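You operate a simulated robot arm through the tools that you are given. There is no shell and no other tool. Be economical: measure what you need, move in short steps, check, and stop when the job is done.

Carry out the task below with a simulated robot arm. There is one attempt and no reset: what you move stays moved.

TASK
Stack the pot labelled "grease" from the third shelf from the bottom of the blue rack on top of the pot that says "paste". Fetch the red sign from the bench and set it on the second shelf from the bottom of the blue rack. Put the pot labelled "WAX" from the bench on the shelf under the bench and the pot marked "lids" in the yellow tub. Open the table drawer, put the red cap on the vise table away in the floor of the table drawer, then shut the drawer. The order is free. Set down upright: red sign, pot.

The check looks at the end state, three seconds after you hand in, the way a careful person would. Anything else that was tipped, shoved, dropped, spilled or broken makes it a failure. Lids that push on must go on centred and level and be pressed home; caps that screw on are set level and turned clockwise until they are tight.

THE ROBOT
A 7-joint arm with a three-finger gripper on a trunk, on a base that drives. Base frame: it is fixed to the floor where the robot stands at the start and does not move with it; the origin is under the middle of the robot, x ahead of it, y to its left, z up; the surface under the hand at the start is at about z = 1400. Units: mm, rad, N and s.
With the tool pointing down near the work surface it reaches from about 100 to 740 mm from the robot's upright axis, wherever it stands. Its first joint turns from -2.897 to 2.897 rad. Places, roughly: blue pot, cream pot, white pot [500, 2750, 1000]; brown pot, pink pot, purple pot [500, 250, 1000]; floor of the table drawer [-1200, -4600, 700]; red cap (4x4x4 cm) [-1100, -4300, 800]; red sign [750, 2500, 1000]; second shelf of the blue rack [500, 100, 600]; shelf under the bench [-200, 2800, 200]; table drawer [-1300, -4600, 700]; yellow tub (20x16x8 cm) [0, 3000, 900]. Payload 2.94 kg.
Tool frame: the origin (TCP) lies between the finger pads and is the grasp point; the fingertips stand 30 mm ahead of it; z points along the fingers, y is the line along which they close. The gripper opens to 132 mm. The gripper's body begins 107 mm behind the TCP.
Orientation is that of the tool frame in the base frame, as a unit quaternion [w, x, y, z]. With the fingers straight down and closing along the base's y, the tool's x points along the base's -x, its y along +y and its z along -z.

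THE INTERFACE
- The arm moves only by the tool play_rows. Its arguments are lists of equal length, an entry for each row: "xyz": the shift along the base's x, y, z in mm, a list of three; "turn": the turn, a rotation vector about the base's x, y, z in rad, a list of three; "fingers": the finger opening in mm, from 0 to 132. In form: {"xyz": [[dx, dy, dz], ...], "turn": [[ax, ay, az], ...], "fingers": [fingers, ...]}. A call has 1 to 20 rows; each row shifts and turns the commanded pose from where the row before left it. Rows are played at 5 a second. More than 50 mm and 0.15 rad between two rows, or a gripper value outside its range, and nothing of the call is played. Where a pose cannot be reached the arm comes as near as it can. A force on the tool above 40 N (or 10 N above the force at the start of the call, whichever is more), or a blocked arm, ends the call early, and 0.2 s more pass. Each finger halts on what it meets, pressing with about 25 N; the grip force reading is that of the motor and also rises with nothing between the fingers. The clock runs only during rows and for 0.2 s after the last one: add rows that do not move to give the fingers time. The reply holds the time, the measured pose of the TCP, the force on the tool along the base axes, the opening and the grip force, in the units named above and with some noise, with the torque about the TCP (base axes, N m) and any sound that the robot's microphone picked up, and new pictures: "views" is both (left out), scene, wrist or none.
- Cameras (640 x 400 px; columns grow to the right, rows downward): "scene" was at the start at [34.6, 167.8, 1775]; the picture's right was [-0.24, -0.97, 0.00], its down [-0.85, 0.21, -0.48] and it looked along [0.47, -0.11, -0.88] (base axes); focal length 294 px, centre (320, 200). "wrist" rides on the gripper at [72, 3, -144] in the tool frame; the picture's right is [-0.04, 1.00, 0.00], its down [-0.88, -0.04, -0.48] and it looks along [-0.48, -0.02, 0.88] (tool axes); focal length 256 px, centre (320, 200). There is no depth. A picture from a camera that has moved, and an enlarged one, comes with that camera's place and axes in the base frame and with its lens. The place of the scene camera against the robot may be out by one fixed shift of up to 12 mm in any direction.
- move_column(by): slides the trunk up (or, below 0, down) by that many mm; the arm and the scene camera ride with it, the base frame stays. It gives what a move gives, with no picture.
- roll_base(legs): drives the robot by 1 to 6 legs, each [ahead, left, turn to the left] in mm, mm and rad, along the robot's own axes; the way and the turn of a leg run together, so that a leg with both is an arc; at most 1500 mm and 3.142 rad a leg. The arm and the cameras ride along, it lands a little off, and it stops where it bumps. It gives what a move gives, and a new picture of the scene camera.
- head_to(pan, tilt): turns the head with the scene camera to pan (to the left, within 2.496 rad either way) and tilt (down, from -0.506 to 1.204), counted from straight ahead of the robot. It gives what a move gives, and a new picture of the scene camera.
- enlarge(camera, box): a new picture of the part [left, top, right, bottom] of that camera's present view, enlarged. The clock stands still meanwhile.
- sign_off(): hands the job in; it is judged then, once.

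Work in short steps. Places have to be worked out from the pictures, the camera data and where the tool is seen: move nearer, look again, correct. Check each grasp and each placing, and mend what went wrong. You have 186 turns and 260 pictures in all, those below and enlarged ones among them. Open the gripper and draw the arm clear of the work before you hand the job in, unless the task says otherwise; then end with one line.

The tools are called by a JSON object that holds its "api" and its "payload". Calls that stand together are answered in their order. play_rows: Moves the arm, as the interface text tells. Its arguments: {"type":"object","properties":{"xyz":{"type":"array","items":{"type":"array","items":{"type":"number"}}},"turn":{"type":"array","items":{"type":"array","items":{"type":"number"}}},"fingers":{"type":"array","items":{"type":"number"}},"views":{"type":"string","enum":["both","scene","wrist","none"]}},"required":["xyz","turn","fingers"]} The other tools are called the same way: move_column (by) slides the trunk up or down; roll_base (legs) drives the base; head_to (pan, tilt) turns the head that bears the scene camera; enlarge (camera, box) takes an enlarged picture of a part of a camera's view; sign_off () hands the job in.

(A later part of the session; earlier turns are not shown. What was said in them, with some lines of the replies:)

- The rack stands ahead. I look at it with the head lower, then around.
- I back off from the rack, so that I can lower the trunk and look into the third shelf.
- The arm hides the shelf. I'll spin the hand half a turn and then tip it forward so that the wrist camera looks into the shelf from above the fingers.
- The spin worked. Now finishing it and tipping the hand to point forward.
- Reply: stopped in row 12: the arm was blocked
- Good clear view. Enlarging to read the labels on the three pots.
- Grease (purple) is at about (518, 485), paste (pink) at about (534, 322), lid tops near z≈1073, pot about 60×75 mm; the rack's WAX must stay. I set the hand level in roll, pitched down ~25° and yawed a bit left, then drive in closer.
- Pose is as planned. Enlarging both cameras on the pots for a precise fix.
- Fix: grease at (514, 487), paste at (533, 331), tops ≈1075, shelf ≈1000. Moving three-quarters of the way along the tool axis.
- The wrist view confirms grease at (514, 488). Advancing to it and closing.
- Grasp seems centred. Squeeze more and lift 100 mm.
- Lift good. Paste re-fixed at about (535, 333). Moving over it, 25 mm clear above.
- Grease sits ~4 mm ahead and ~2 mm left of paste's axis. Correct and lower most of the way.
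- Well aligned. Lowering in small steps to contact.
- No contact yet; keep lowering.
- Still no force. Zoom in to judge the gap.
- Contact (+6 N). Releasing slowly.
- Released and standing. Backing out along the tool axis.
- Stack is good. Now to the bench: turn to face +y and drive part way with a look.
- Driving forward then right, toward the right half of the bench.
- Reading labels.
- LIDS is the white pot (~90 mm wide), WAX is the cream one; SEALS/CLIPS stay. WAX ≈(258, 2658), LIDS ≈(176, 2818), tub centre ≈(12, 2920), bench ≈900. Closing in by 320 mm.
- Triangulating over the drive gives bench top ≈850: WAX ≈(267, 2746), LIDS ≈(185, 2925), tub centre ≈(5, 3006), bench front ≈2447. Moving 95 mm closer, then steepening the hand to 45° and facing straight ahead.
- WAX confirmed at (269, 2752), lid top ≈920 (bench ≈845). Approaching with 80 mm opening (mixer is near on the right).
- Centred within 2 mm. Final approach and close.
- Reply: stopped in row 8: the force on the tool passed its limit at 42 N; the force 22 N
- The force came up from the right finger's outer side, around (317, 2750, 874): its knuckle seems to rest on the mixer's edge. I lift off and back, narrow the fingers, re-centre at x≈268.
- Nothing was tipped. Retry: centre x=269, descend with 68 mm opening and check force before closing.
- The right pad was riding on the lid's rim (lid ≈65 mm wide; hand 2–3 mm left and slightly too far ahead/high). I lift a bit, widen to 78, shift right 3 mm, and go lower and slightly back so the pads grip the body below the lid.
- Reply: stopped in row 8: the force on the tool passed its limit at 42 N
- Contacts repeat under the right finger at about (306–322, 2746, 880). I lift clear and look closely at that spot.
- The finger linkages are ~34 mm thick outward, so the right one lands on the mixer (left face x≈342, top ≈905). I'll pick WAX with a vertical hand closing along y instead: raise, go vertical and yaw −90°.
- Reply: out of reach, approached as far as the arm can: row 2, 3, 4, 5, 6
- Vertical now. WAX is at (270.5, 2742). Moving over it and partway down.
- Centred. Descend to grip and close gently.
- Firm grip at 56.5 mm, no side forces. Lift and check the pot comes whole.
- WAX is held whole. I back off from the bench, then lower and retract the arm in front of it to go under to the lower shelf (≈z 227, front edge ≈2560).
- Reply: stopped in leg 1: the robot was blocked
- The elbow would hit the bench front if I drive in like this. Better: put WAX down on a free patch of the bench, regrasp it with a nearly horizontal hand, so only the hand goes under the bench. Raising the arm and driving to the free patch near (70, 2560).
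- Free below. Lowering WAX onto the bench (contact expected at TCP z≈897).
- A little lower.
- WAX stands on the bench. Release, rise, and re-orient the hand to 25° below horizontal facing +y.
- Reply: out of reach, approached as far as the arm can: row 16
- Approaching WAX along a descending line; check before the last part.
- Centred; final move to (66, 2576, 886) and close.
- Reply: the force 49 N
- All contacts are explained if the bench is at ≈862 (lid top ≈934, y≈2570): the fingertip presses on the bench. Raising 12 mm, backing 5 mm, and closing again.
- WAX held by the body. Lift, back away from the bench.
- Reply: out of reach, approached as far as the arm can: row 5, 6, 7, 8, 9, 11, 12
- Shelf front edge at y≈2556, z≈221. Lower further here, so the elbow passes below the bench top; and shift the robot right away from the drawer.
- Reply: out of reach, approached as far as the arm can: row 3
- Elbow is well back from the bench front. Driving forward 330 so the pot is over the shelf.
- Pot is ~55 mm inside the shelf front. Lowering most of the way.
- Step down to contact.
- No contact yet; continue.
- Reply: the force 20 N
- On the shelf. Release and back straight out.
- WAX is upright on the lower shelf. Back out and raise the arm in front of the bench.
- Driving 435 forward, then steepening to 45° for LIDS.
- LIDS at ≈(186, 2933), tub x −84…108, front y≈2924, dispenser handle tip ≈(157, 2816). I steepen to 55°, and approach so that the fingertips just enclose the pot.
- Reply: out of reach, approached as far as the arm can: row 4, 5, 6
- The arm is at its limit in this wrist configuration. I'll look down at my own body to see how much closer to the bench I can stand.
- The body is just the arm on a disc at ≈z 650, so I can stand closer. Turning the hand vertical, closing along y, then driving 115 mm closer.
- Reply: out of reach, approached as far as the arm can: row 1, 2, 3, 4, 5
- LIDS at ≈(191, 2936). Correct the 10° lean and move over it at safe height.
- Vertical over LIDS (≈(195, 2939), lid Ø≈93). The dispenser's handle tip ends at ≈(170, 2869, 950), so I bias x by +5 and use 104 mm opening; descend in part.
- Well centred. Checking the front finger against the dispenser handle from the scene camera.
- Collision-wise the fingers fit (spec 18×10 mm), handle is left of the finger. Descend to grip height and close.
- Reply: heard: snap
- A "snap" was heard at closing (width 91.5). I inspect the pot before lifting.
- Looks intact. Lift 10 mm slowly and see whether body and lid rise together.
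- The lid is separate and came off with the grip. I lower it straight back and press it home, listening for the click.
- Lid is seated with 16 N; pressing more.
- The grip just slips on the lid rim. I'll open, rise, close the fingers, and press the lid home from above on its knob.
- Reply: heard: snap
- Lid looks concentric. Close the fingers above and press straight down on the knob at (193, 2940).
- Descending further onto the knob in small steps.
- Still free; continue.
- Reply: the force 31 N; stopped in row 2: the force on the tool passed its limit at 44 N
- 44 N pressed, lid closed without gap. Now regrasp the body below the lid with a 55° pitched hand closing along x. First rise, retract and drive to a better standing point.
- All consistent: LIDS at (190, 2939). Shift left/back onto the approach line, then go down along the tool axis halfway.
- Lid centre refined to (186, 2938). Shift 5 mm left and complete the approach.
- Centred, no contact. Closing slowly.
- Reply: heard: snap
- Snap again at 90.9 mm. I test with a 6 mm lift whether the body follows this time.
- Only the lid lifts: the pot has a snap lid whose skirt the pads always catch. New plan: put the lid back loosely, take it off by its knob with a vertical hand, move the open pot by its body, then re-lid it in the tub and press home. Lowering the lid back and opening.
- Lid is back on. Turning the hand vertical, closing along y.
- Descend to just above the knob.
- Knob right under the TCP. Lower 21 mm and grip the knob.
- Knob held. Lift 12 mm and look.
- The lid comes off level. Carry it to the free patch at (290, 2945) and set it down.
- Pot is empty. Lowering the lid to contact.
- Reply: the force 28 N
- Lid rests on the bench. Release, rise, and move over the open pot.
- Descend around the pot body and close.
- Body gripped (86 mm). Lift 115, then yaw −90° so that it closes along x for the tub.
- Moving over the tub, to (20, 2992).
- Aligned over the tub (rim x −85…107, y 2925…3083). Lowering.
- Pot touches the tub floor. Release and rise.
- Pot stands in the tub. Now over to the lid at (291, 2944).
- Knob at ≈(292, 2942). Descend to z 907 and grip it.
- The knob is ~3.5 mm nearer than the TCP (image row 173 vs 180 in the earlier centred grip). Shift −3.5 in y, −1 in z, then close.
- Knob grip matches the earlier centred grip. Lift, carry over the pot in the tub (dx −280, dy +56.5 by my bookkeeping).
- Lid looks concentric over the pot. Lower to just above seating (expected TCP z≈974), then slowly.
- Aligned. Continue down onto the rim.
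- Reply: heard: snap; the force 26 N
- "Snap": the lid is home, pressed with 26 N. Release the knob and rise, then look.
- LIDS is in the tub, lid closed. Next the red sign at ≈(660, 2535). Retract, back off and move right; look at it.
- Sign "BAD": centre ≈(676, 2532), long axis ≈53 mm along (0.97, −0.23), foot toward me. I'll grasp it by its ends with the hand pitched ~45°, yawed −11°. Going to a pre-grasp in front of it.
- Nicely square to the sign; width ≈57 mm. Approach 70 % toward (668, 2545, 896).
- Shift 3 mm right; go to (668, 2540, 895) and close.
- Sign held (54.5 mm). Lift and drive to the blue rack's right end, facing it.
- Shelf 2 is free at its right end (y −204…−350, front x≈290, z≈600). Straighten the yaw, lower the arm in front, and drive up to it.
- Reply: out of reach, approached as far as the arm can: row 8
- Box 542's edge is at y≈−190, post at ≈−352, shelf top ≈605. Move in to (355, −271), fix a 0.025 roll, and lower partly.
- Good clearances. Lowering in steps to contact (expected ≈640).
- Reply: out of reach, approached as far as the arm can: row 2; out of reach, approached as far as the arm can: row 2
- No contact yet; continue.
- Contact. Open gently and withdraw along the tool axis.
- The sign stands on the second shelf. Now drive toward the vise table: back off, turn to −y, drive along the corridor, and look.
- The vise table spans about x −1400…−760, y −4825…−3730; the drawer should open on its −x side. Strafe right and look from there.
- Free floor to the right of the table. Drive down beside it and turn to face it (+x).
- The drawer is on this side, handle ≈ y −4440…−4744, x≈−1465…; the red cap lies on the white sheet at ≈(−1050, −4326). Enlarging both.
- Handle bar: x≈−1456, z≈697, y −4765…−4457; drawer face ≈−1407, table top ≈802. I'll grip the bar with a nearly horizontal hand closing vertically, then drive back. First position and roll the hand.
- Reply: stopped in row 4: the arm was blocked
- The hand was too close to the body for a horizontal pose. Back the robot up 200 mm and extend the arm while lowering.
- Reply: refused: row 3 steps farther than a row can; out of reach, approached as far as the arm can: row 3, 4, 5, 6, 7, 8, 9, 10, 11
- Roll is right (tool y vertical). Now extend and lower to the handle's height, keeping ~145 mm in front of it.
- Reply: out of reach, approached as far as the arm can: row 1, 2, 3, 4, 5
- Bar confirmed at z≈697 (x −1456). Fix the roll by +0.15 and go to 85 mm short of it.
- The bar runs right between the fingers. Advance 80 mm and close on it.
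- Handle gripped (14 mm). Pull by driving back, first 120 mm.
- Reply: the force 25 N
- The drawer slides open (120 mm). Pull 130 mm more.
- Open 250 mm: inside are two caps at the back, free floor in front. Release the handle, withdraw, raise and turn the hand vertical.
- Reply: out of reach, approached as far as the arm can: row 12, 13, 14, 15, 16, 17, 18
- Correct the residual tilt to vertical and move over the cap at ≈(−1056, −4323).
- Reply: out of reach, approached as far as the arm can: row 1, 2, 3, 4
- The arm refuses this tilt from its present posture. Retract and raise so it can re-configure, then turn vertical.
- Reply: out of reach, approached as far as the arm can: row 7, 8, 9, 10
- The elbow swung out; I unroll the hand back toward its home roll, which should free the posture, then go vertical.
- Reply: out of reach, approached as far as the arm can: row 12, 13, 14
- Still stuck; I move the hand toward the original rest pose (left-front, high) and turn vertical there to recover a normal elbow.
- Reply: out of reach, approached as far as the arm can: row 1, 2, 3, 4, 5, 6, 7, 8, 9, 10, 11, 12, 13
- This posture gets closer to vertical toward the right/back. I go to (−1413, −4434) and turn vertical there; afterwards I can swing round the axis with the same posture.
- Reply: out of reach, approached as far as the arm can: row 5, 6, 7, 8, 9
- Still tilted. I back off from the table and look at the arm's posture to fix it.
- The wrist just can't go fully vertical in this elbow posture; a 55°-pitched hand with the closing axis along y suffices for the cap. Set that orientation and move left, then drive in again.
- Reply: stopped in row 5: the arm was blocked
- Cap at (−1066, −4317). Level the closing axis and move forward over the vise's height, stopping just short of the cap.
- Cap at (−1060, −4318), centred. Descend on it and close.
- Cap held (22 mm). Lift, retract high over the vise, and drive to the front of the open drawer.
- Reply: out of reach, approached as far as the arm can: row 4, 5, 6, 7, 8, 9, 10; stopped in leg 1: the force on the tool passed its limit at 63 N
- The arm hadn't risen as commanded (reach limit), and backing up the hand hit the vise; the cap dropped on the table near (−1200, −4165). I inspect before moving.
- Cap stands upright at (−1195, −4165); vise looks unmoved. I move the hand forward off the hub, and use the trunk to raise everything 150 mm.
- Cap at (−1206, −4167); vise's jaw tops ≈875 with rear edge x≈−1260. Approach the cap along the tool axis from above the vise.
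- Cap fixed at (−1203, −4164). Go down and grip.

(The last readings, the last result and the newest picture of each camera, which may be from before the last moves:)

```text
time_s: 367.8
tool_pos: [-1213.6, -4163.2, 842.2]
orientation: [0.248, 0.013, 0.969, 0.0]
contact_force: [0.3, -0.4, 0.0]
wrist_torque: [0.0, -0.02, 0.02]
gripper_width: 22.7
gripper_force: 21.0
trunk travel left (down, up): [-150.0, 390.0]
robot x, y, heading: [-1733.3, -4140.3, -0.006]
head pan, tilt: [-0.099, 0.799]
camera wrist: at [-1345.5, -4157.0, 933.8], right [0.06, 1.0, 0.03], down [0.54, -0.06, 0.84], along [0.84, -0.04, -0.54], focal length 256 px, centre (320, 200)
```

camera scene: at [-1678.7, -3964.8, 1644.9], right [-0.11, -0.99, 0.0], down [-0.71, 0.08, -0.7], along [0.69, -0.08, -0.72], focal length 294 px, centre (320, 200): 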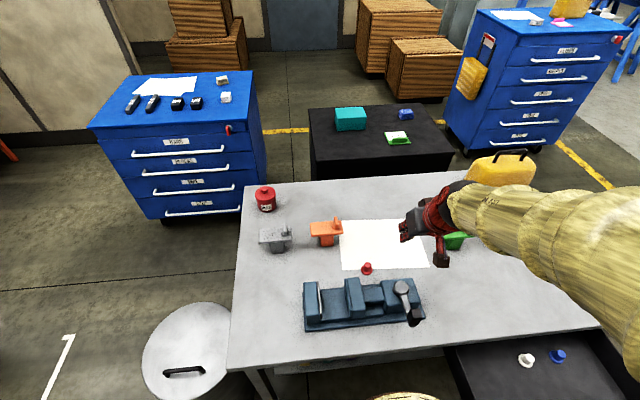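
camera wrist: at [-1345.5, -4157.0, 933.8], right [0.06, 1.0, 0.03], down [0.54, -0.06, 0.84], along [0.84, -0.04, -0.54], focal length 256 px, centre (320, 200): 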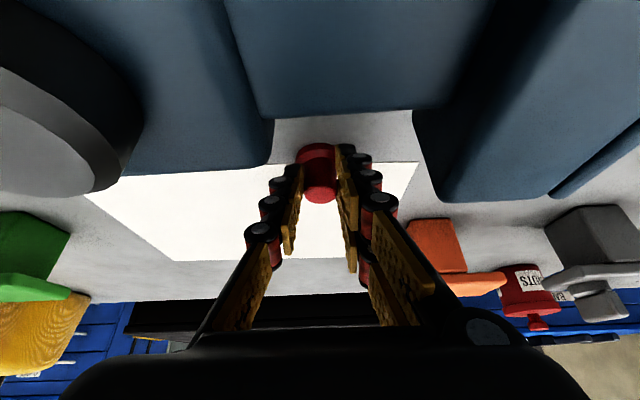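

Cap gripped. Raise straight up with the trunk (+200), then drive to the drawer front; I'll lower by trunk too.

{"api": "move_column", "payload": {"by": 200}}

{"api": "roll_base", "payload": {"legs": [[-362, 0, 0], [0, -377, 0]]}}

{"api": "enlarge", "payload": {"camera": "wrist", "box": [0, 0, 640, 400]}}

```text
time_s: 369.9
tool_pos: [-1213.3, -4163.1, 1042.0]
orientation: [0.249, 0.014, 0.968, -0.002]
contact_force: [0.5, -0.4, -0.1]
wrist_torque: [0.01, 0.0, -0.01]
gripper_width: 22.5
gripper_force: 25.3
trunk travel left (down, up): [-350.0, 190.0]
robot x, y, heading: [-1730.2, -4138.7, -0.014]
head pan, tilt: [-0.099, 0.799]
```

```text
time_s: 374.2
tool_pos: [-1580.2, -4539.7, 1043.6]
orientation: [0.249, 0.015, 0.968, 0.0]
contact_force: [-0.6, -0.2, -0.5]
wrist_torque: [0.01, -0.03, -0.05]
gripper_width: 22.4
gripper_force: 25.1
trunk travel left (down, up): [-350.0, 190.0]
robot x, y, heading: [-2102.3, -4516.1, -0.015]
head pan, tilt: [-0.099, 0.799]
camera scene: at [-2044.8, -4339.0, 1844.9], right [-0.11, -0.99, 0.0], down [-0.71, 0.08, -0.7], along [0.69, -0.08, -0.72], focal length 294 px, centre (320, 200)
```

scene: 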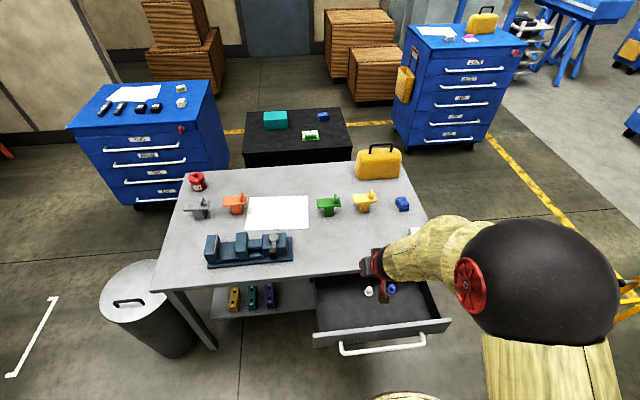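

```text
1.00 times, centred on (320, 200) of wrist (not enlarged: the box is as wide or as high as the picture)
camera zoom: at [-1712.5, -4532.2, 1133.9], right [0.07, 1.0, 0.03], down [0.54, -0.06, 0.84], along [0.84, -0.04, -0.54], focal length 256 px, centre (320, 200)
```

zoom: 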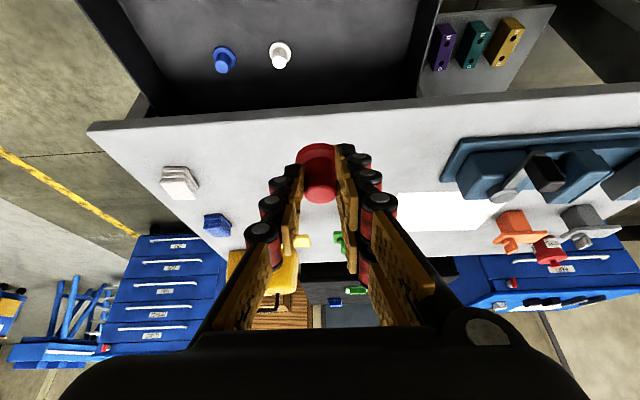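

Free floor beneath at (−1572, −4540). Lower with the trunk by 300 and look.

{"api": "move_column", "payload": {"by": -300}}

{"api": "enlarge", "payload": {"camera": "wrist", "box": [0, 0, 640, 400]}}

{"api": "enlarge", "payload": {"camera": "scene", "box": [280, 200, 480, 400]}}

```text
time_s: 377.2
tool_pos: [-1580.5, -4538.4, 743.5]
orientation: [0.249, 0.015, 0.968, -0.001]
contact_force: [-0.1, 0.6, -0.5]
wrist_torque: [-0.03, -0.01, -0.02]
gripper_width: 22.6
gripper_force: 24.3
trunk travel left (down, up): [-50.0, 490.0]
robot x, y, heading: [-2099.8, -4512.7, -0.009]
head pan, tilt: [-0.099, 0.799]
```

```text
1.00 times, centred on (320, 200) of wrist (not enlarged: the box is as wide or as high as the picture)
camera zoom: at [-1712.6, -4531.7, 834.1], right [0.07, 1.0, 0.03], down [0.54, -0.06, 0.84], along [0.84, -0.04, -0.54], focal length 256 px, centre (320, 200)
```

zoom: 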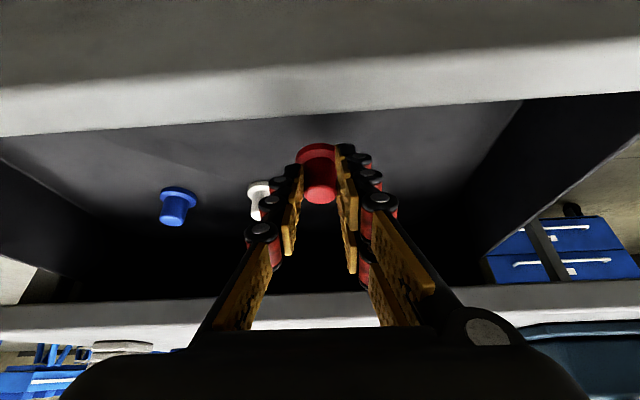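

```text
2.00 times, centred on (380, 300) of scene
camera zoom: at [-2044.9, -4338.1, 1545.0], right [-0.11, -0.99, 0.0], down [-0.71, 0.08, -0.7], along [0.69, -0.08, -0.72], focal length 588 px, centre (200, 0)
```

zoom: 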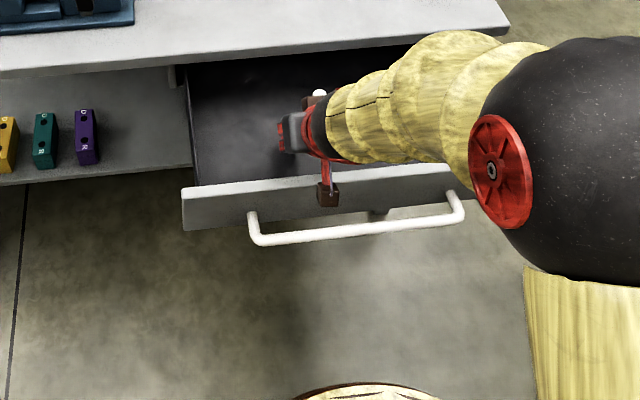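

Shift back 8 mm so the wrist camera stays clear outside the drawer front (top ≈758), then lower 45 more.

{"api": "play_rows", "payload": {"xyz": [[-8, 0, 0], [0, 0, 0]], "turn": [[0, 0, 0], [0, 0, 0]], "fingers": [5, 5], "views": "none"}}

{"api": "move_column", "payload": {"by": -40}}

{"api": "enlarge", "payload": {"camera": "wrist", "box": [200, 80, 440, 240]}}

```text
time_s: 377.9
tool_pos: [-1587.9, -4537.6, 743.6]
orientation: [0.25, 0.016, 0.968, -0.002]
contact_force: [0.8, 0.4, -0.5]
wrist_torque: [0.0, 0.06, -0.03]
gripper_width: 22.6
gripper_force: 25.2
trunk travel left (down, up): [-50.0, 490.0]
robot x, y, heading: [-2103.1, -4509.7, -0.014]
head pan, tilt: [-0.099, 0.799]
```

```text
time_s: 378.7
tool_pos: [-1585.7, -4538.0, 706.5]
orientation: [0.252, 0.015, 0.968, -0.002]
contact_force: [0.6, 0.7, 22.6]
wrist_torque: [-0.01, -0.48, 0.03]
gripper_width: 22.8
gripper_force: 24.8
trunk travel left (down, up): [-10.0, 530.0]
robot x, y, heading: [-2100.5, -4512.5, -0.012]
head pan, tilt: [-0.099, 0.799]
```

```text
2.50 times, centred on (320, 160) of wrist
camera zoom: at [-1719.5, -4531.4, 796.1], right [0.07, 1.0, 0.03], down [0.53, -0.06, 0.84], along [0.84, -0.04, -0.54], focal length 640 px, centre (320, 300)
```

zoom: 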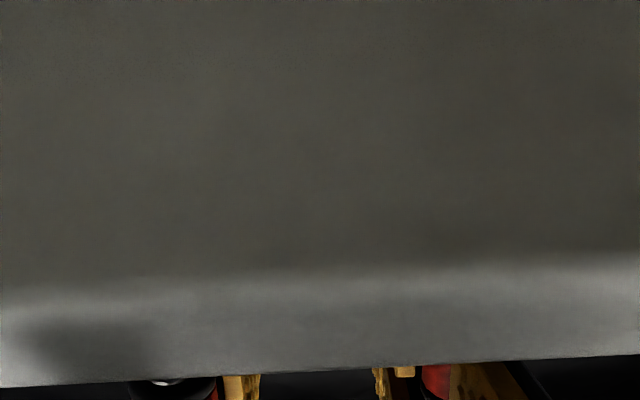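

Cap touches the floor (contact 21 mm ahead of TCP = the cap). Release and rise with the trunk.

{"api": "play_rows", "payload": {"xyz": [[0, 0, 2], [0, 0, 1], [0, 0, 0], [0, 0, 0], [0, 0, 0]], "turn": [[0, 0, 0], [0, 0, 0], [0, 0, 0], [0, 0, 0], [0, 0, 0]], "fingers": [22, 30, 40, 50, 55], "views": "none"}}

{"api": "move_column", "payload": {"by": 250}}

{"api": "enlarge", "payload": {"camera": "wrist", "box": [0, 0, 640, 400]}}

```text
time_s: 379.9
tool_pos: [-1587.8, -4538.4, 707.0]
orientation: [0.249, 0.015, 0.968, -0.002]
contact_force: [0.5, -0.3, 0.6]
wrist_torque: [0.01, -0.01, -0.01]
gripper_width: 55.0
gripper_force: 0.0
trunk travel left (down, up): [-10.0, 530.0]
robot x, y, heading: [-2098.5, -4510.0, -0.012]
head pan, tilt: [-0.099, 0.799]
```

```text
time_s: 382.5
tool_pos: [-1588.2, -4537.6, 956.0]
orientation: [0.249, 0.016, 0.968, -0.002]
contact_force: [-0.1, -0.5, 0.1]
wrist_torque: [0.03, 0.02, -0.01]
gripper_width: 55.1
gripper_force: 0.0
trunk travel left (down, up): [-260.0, 280.0]
robot x, y, heading: [-2098.9, -4511.7, -0.015]
head pan, tilt: [-0.099, 0.799]
```

```text
1.00 times, centred on (320, 200) of wrist (not enlarged: the box is as wide or as high as the picture)
camera zoom: at [-1720.4, -4531.4, 1046.8], right [0.07, 1.0, 0.03], down [0.54, -0.06, 0.84], along [0.84, -0.04, -0.54], focal length 256 px, centre (320, 200)
```

zoom: 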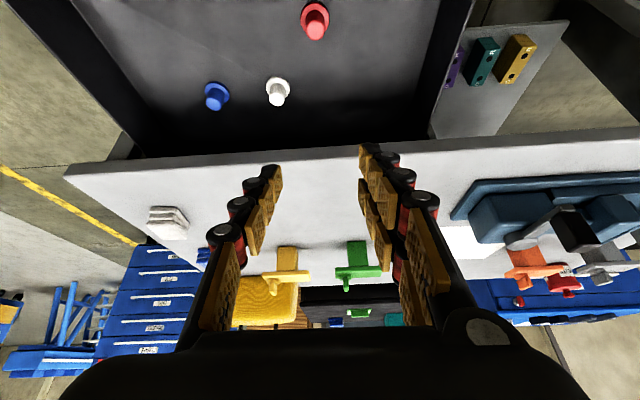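

The red cap stands on the drawer floor. Now close the drawer: back off, closed fingers lowered in front of the bar's middle, then drive forward.

{"api": "play_rows", "payload": {"xyz": [[0, 0, 0], [0, 0, 0], [0, 0, 0], [0, 0, 0]], "turn": [[0, 0, 0], [0, 0, 0], [0, 0, 0], [0, 0, 0]], "fingers": [40, 20, 0, 0], "views": "none"}}

{"api": "roll_base", "payload": {"legs": [[-200, 0, 0.014], [0, -80, 0]]}}

{"api": "move_column", "payload": {"by": -245}}

{"api": "enlarge", "payload": {"camera": "wrist", "box": [0, 0, 640, 400]}}

```text
time_s: 383.5
tool_pos: [-1586.6, -4537.6, 956.3]
orientation: [0.25, 0.015, 0.968, -0.002]
contact_force: [-0.2, -0.8, 0.3]
wrist_torque: [0.01, 0.02, 0.01]
gripper_width: 0.2
gripper_force: 9.6
trunk travel left (down, up): [-260.0, 280.0]
robot x, y, heading: [-2100.2, -4513.8, -0.016]
head pan, tilt: [-0.099, 0.799]
```

```text
time_s: 385.7
tool_pos: [-1784.9, -4610.3, 956.0]
orientation: [0.249, 0.007, 0.968, 0.001]
contact_force: [0.4, -0.1, -0.2]
wrist_torque: [0.03, -0.01, -0.01]
gripper_width: 0.0
gripper_force: 25.5
trunk travel left (down, up): [-260.0, 280.0]
robot x, y, heading: [-2295.0, -4592.3, 0.005]
head pan, tilt: [-0.099, 0.799]
camera scene: at [-2245.9, -4418.3, 1755.0], right [-0.1, -1.0, 0.0], down [-0.71, 0.07, -0.7], along [0.69, -0.07, -0.72], focal length 294 px, centre (320, 200)
```

scene: 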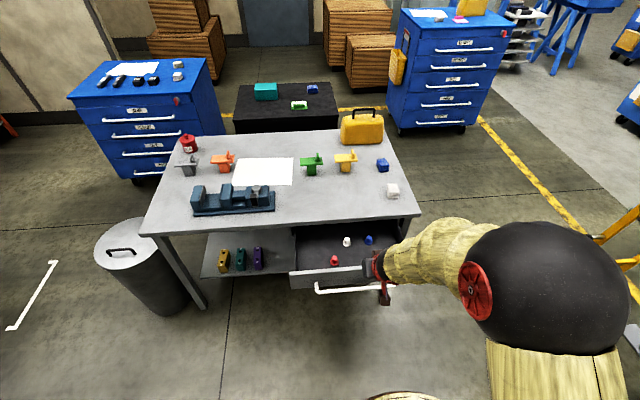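

```text
time_s: 388.2
tool_pos: [-1786.4, -4610.2, 712.1]
orientation: [0.249, 0.007, 0.969, 0.001]
contact_force: [-0.5, -0.7, 0.2]
wrist_torque: [0.03, 0.02, -0.02]
gripper_width: 0.0
gripper_force: 24.6
trunk travel left (down, up): [-15.0, 525.0]
robot x, y, heading: [-2293.8, -4591.4, 0.006]
head pan, tilt: [-0.099, 0.799]
```

```text
1.00 times, centred on (320, 200) of wrist (not enlarged: the box is as wide or as high as the picture)
camera zoom: at [-1917.9, -4605.1, 802.2], right [0.05, 1.0, 0.03], down [0.54, -0.05, 0.84], along [0.84, -0.03, -0.54], focal length 256 px, centre (320, 200)
```

zoom: 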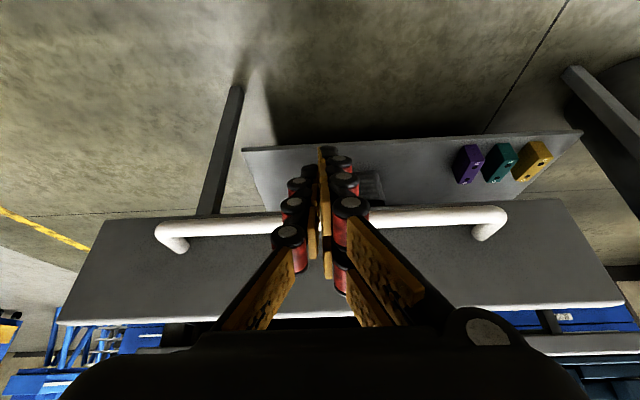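

Fingers stand in front of the bar at its middle. Drive forward in two steps.

{"api": "roll_base", "payload": {"legs": [[180, 0, 0]]}}

{"api": "roll_base", "payload": {"legs": [[105, 0, 0]]}}

```text
time_s: 389.8
tool_pos: [-1603.0, -4606.6, 710.9]
orientation: [0.249, 0.005, 0.968, 0.002]
contact_force: [-1.0, 0.0, 0.1]
wrist_torque: [0.0, 0.0, 0.01]
gripper_width: 0.0
gripper_force: 25.2
trunk travel left (down, up): [-15.0, 525.0]
robot x, y, heading: [-2116.9, -4593.3, 0.009]
head pan, tilt: [-0.099, 0.799]
camera scene: at [-2065.4, -4416.2, 1509.9], right [-0.09, -1.0, 0.0], down [-0.71, 0.07, -0.7], along [0.69, -0.06, -0.72], focal length 294 px, centre (320, 200)
```

scene: 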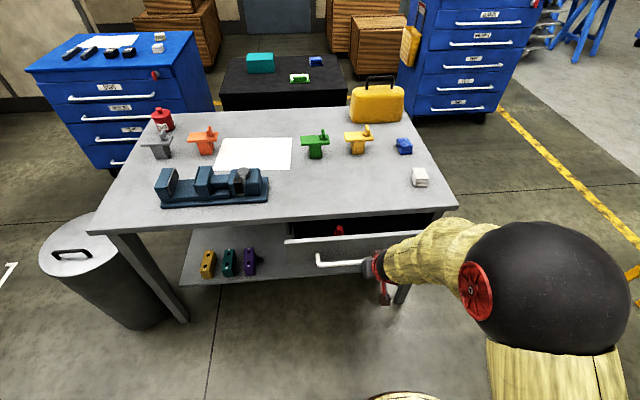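

```text
time_s: 390.9
tool_pos: [-1503.2, -4603.4, 707.0]
orientation: [0.243, 0.004, 0.97, 0.002]
contact_force: [-28.0, 1.5, -24.5]
wrist_torque: [-0.03, 1.13, 0.15]
gripper_width: 0.0
gripper_force: 24.7
trunk travel left (down, up): [-15.0, 525.0]
robot x, y, heading: [-2010.1, -4592.5, 0.007]
head pan, tilt: [-0.099, 0.799]
camera scene: at [-1960.4, -4414.9, 1509.6], right [-0.09, -1.0, 0.0], down [-0.71, 0.06, -0.7], along [0.69, -0.06, -0.72], focal length 294 px, centre (320, 200)
```

scene: 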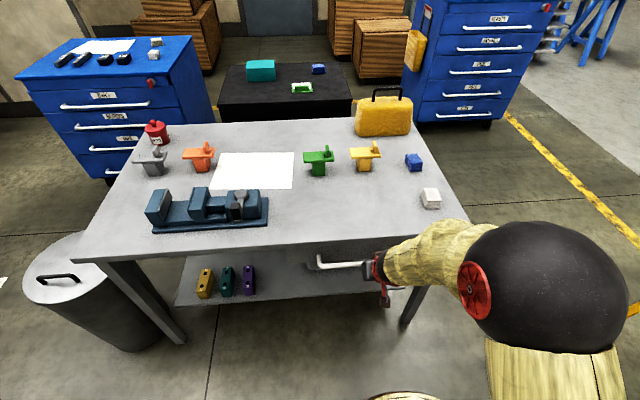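

Resistance −28 N: probably closed. Back off and check the drawer front.

{"api": "roll_base", "payload": {"legs": [[-150, 0, 0]]}}

{"api": "enlarge", "payload": {"camera": "scene", "box": [270, 210, 450, 320]}}

{"api": "enlarge", "payload": {"camera": "wrist", "box": [0, 0, 640, 400]}}

```text
time_s: 392.3
tool_pos: [-1652.6, -4606.3, 705.2]
orientation: [0.244, 0.005, 0.97, 0.001]
contact_force: [0.4, -0.5, -0.3]
wrist_torque: [-0.02, -0.03, 0.01]
gripper_width: 0.2
gripper_force: 24.9
trunk travel left (down, up): [-15.0, 525.0]
robot x, y, heading: [-2160.8, -4592.1, 0.01]
head pan, tilt: [-0.099, 0.799]
camera scene: at [-2109.2, -4416.6, 1509.8], right [-0.09, -1.0, 0.0], down [-0.71, 0.07, -0.7], along [0.69, -0.06, -0.72], focal length 294 px, centre (320, 200)
```

scene: 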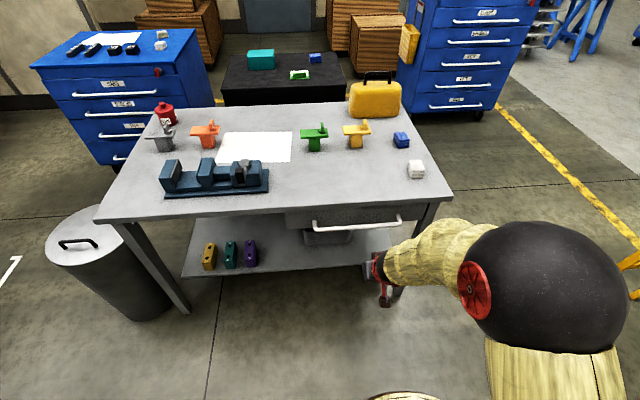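

```text
3.56 times, centred on (360, 265) of scene
camera zoom: at [-2109.2, -4416.6, 1509.8], right [-0.09, -1.0, 0.0], down [-0.71, 0.07, -0.7], along [0.69, -0.06, -0.72], focal length 1045 px, centre (178, -31)
```

zoom: 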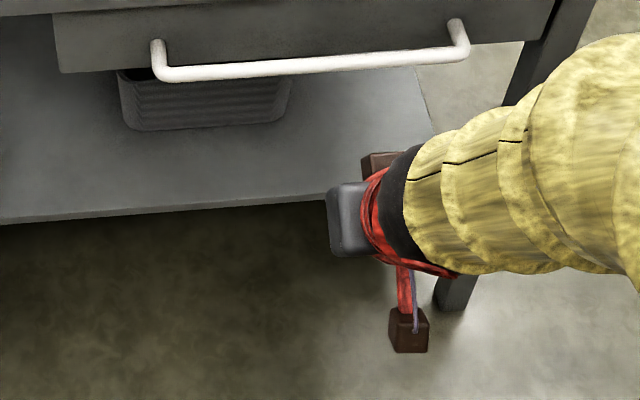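

```text
1.00 times, centred on (320, 200) of wrist (not enlarged: the box is as wide or as high as the picture)
camera zoom: at [-1784.4, -4602.6, 798.7], right [0.05, 1.0, 0.02], down [0.55, -0.05, 0.83], along [0.83, -0.03, -0.55], focal length 256 px, centre (320, 200)
```

zoom: 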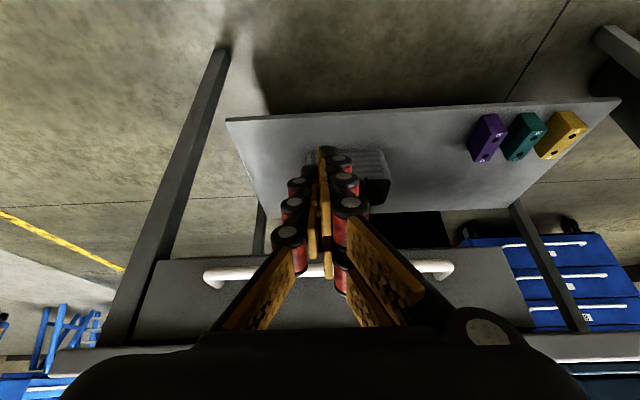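

Checking closure precisely: bar against the table edge.

{"api": "enlarge", "payload": {"camera": "scene", "box": [270, 185, 450, 245]}}

```text
3.56 times, centred on (360, 215) of scene
camera zoom: at [-2109.2, -4416.6, 1509.8], right [-0.09, -1.0, 0.0], down [-0.71, 0.07, -0.7], along [0.69, -0.06, -0.72], focal length 1045 px, centre (178, 147)
```

zoom: 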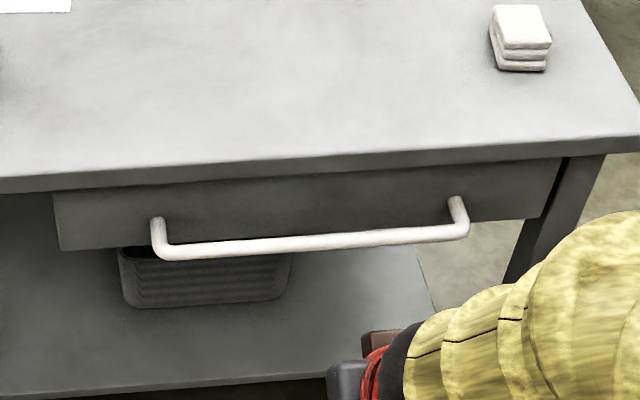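

The drawer is fully closed (bar 18 mm ahead of the edge, as at the start 19.6). A last check on the vise that I bumped.

{"api": "enlarge", "payload": {"camera": "scene", "box": [90, 120, 330, 240]}}

```text
2.67 times, centred on (210, 180) of scene
camera zoom: at [-2109.2, -4416.6, 1509.8], right [-0.09, -1.0, 0.0], down [-0.71, 0.07, -0.7], along [0.69, -0.06, -0.72], focal length 784 px, centre (613, 253)
```

zoom: 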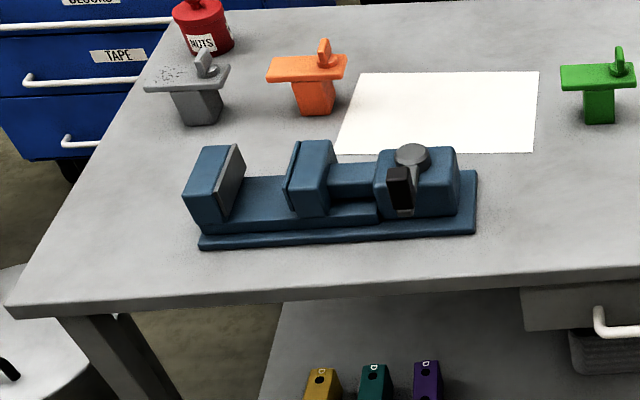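

The vise is parallel to the table edge, as before. Open the gripper, draw clear, and hand in.

{"api": "play_rows", "payload": {"xyz": [[0, 0, 0], [0, 0, 0], [0, 0, 0], [0, 0, 0]], "turn": [[0, 0, 0], [0, 0, 0], [0, 0, 0], [0, 0, 0]], "fingers": [30, 60, 90, 100], "views": "none"}}

{"api": "roll_base", "payload": {"legs": [[-150, 0, 0]]}}

{"api": "sign_off", "payload": {}}

```text
time_s: 393.3
tool_pos: [-1652.1, -4605.6, 707.5]
orientation: [0.243, 0.004, 0.97, 0.002]
contact_force: [0.0, -0.2, -0.1]
wrist_torque: [-0.03, 0.03, 0.0]
gripper_width: 60.1
gripper_force: 0.1
trunk travel left (down, up): [-15.0, 525.0]
robot x, y, heading: [-2157.1, -4590.4, 0.012]
head pan, tilt: [-0.099, 0.799]
```

```text
time_s: 394.7
tool_pos: [-1802.0, -4609.0, 707.1]
orientation: [0.244, 0.005, 0.97, 0.0]
contact_force: [-0.4, 0.8, -0.2]
wrist_torque: [-0.03, 0.02, 0.02]
gripper_width: 99.9
gripper_force: 0.1
trunk travel left (down, up): [-15.0, 525.0]
robot x, y, heading: [-2309.7, -4591.8, 0.011]
head pan, tilt: [-0.099, 0.799]
camera scene: at [-2258.0, -4417.8, 1509.8], right [-0.09, -1.0, 0.0], down [-0.71, 0.07, -0.7], along [0.69, -0.06, -0.72], focal length 294 px, centre (320, 200)
```

scene: 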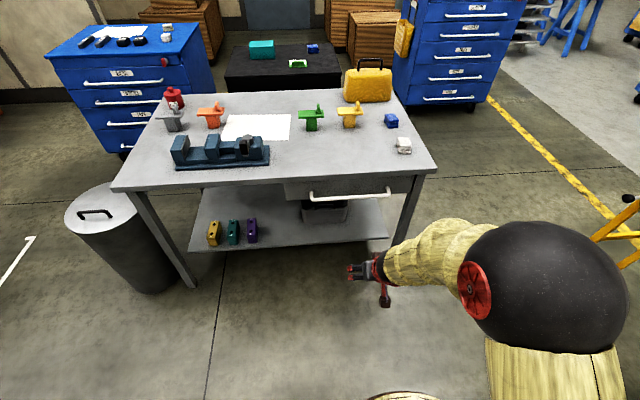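

```text
The job is handed in.
```

All five tasks are done and handed in: grease is stacked on paste, WAX is on the shelf under the bench, LIDS is in the yellow tub with its lid snapped back on, the red sign is on the second shelf, and the red cap is in the closed drawer. Along the way I dropped the cap once, bumped the vise with about 63 N and backed into the freezer; the vise still looked square to the table, but I did not recheck the freezer.
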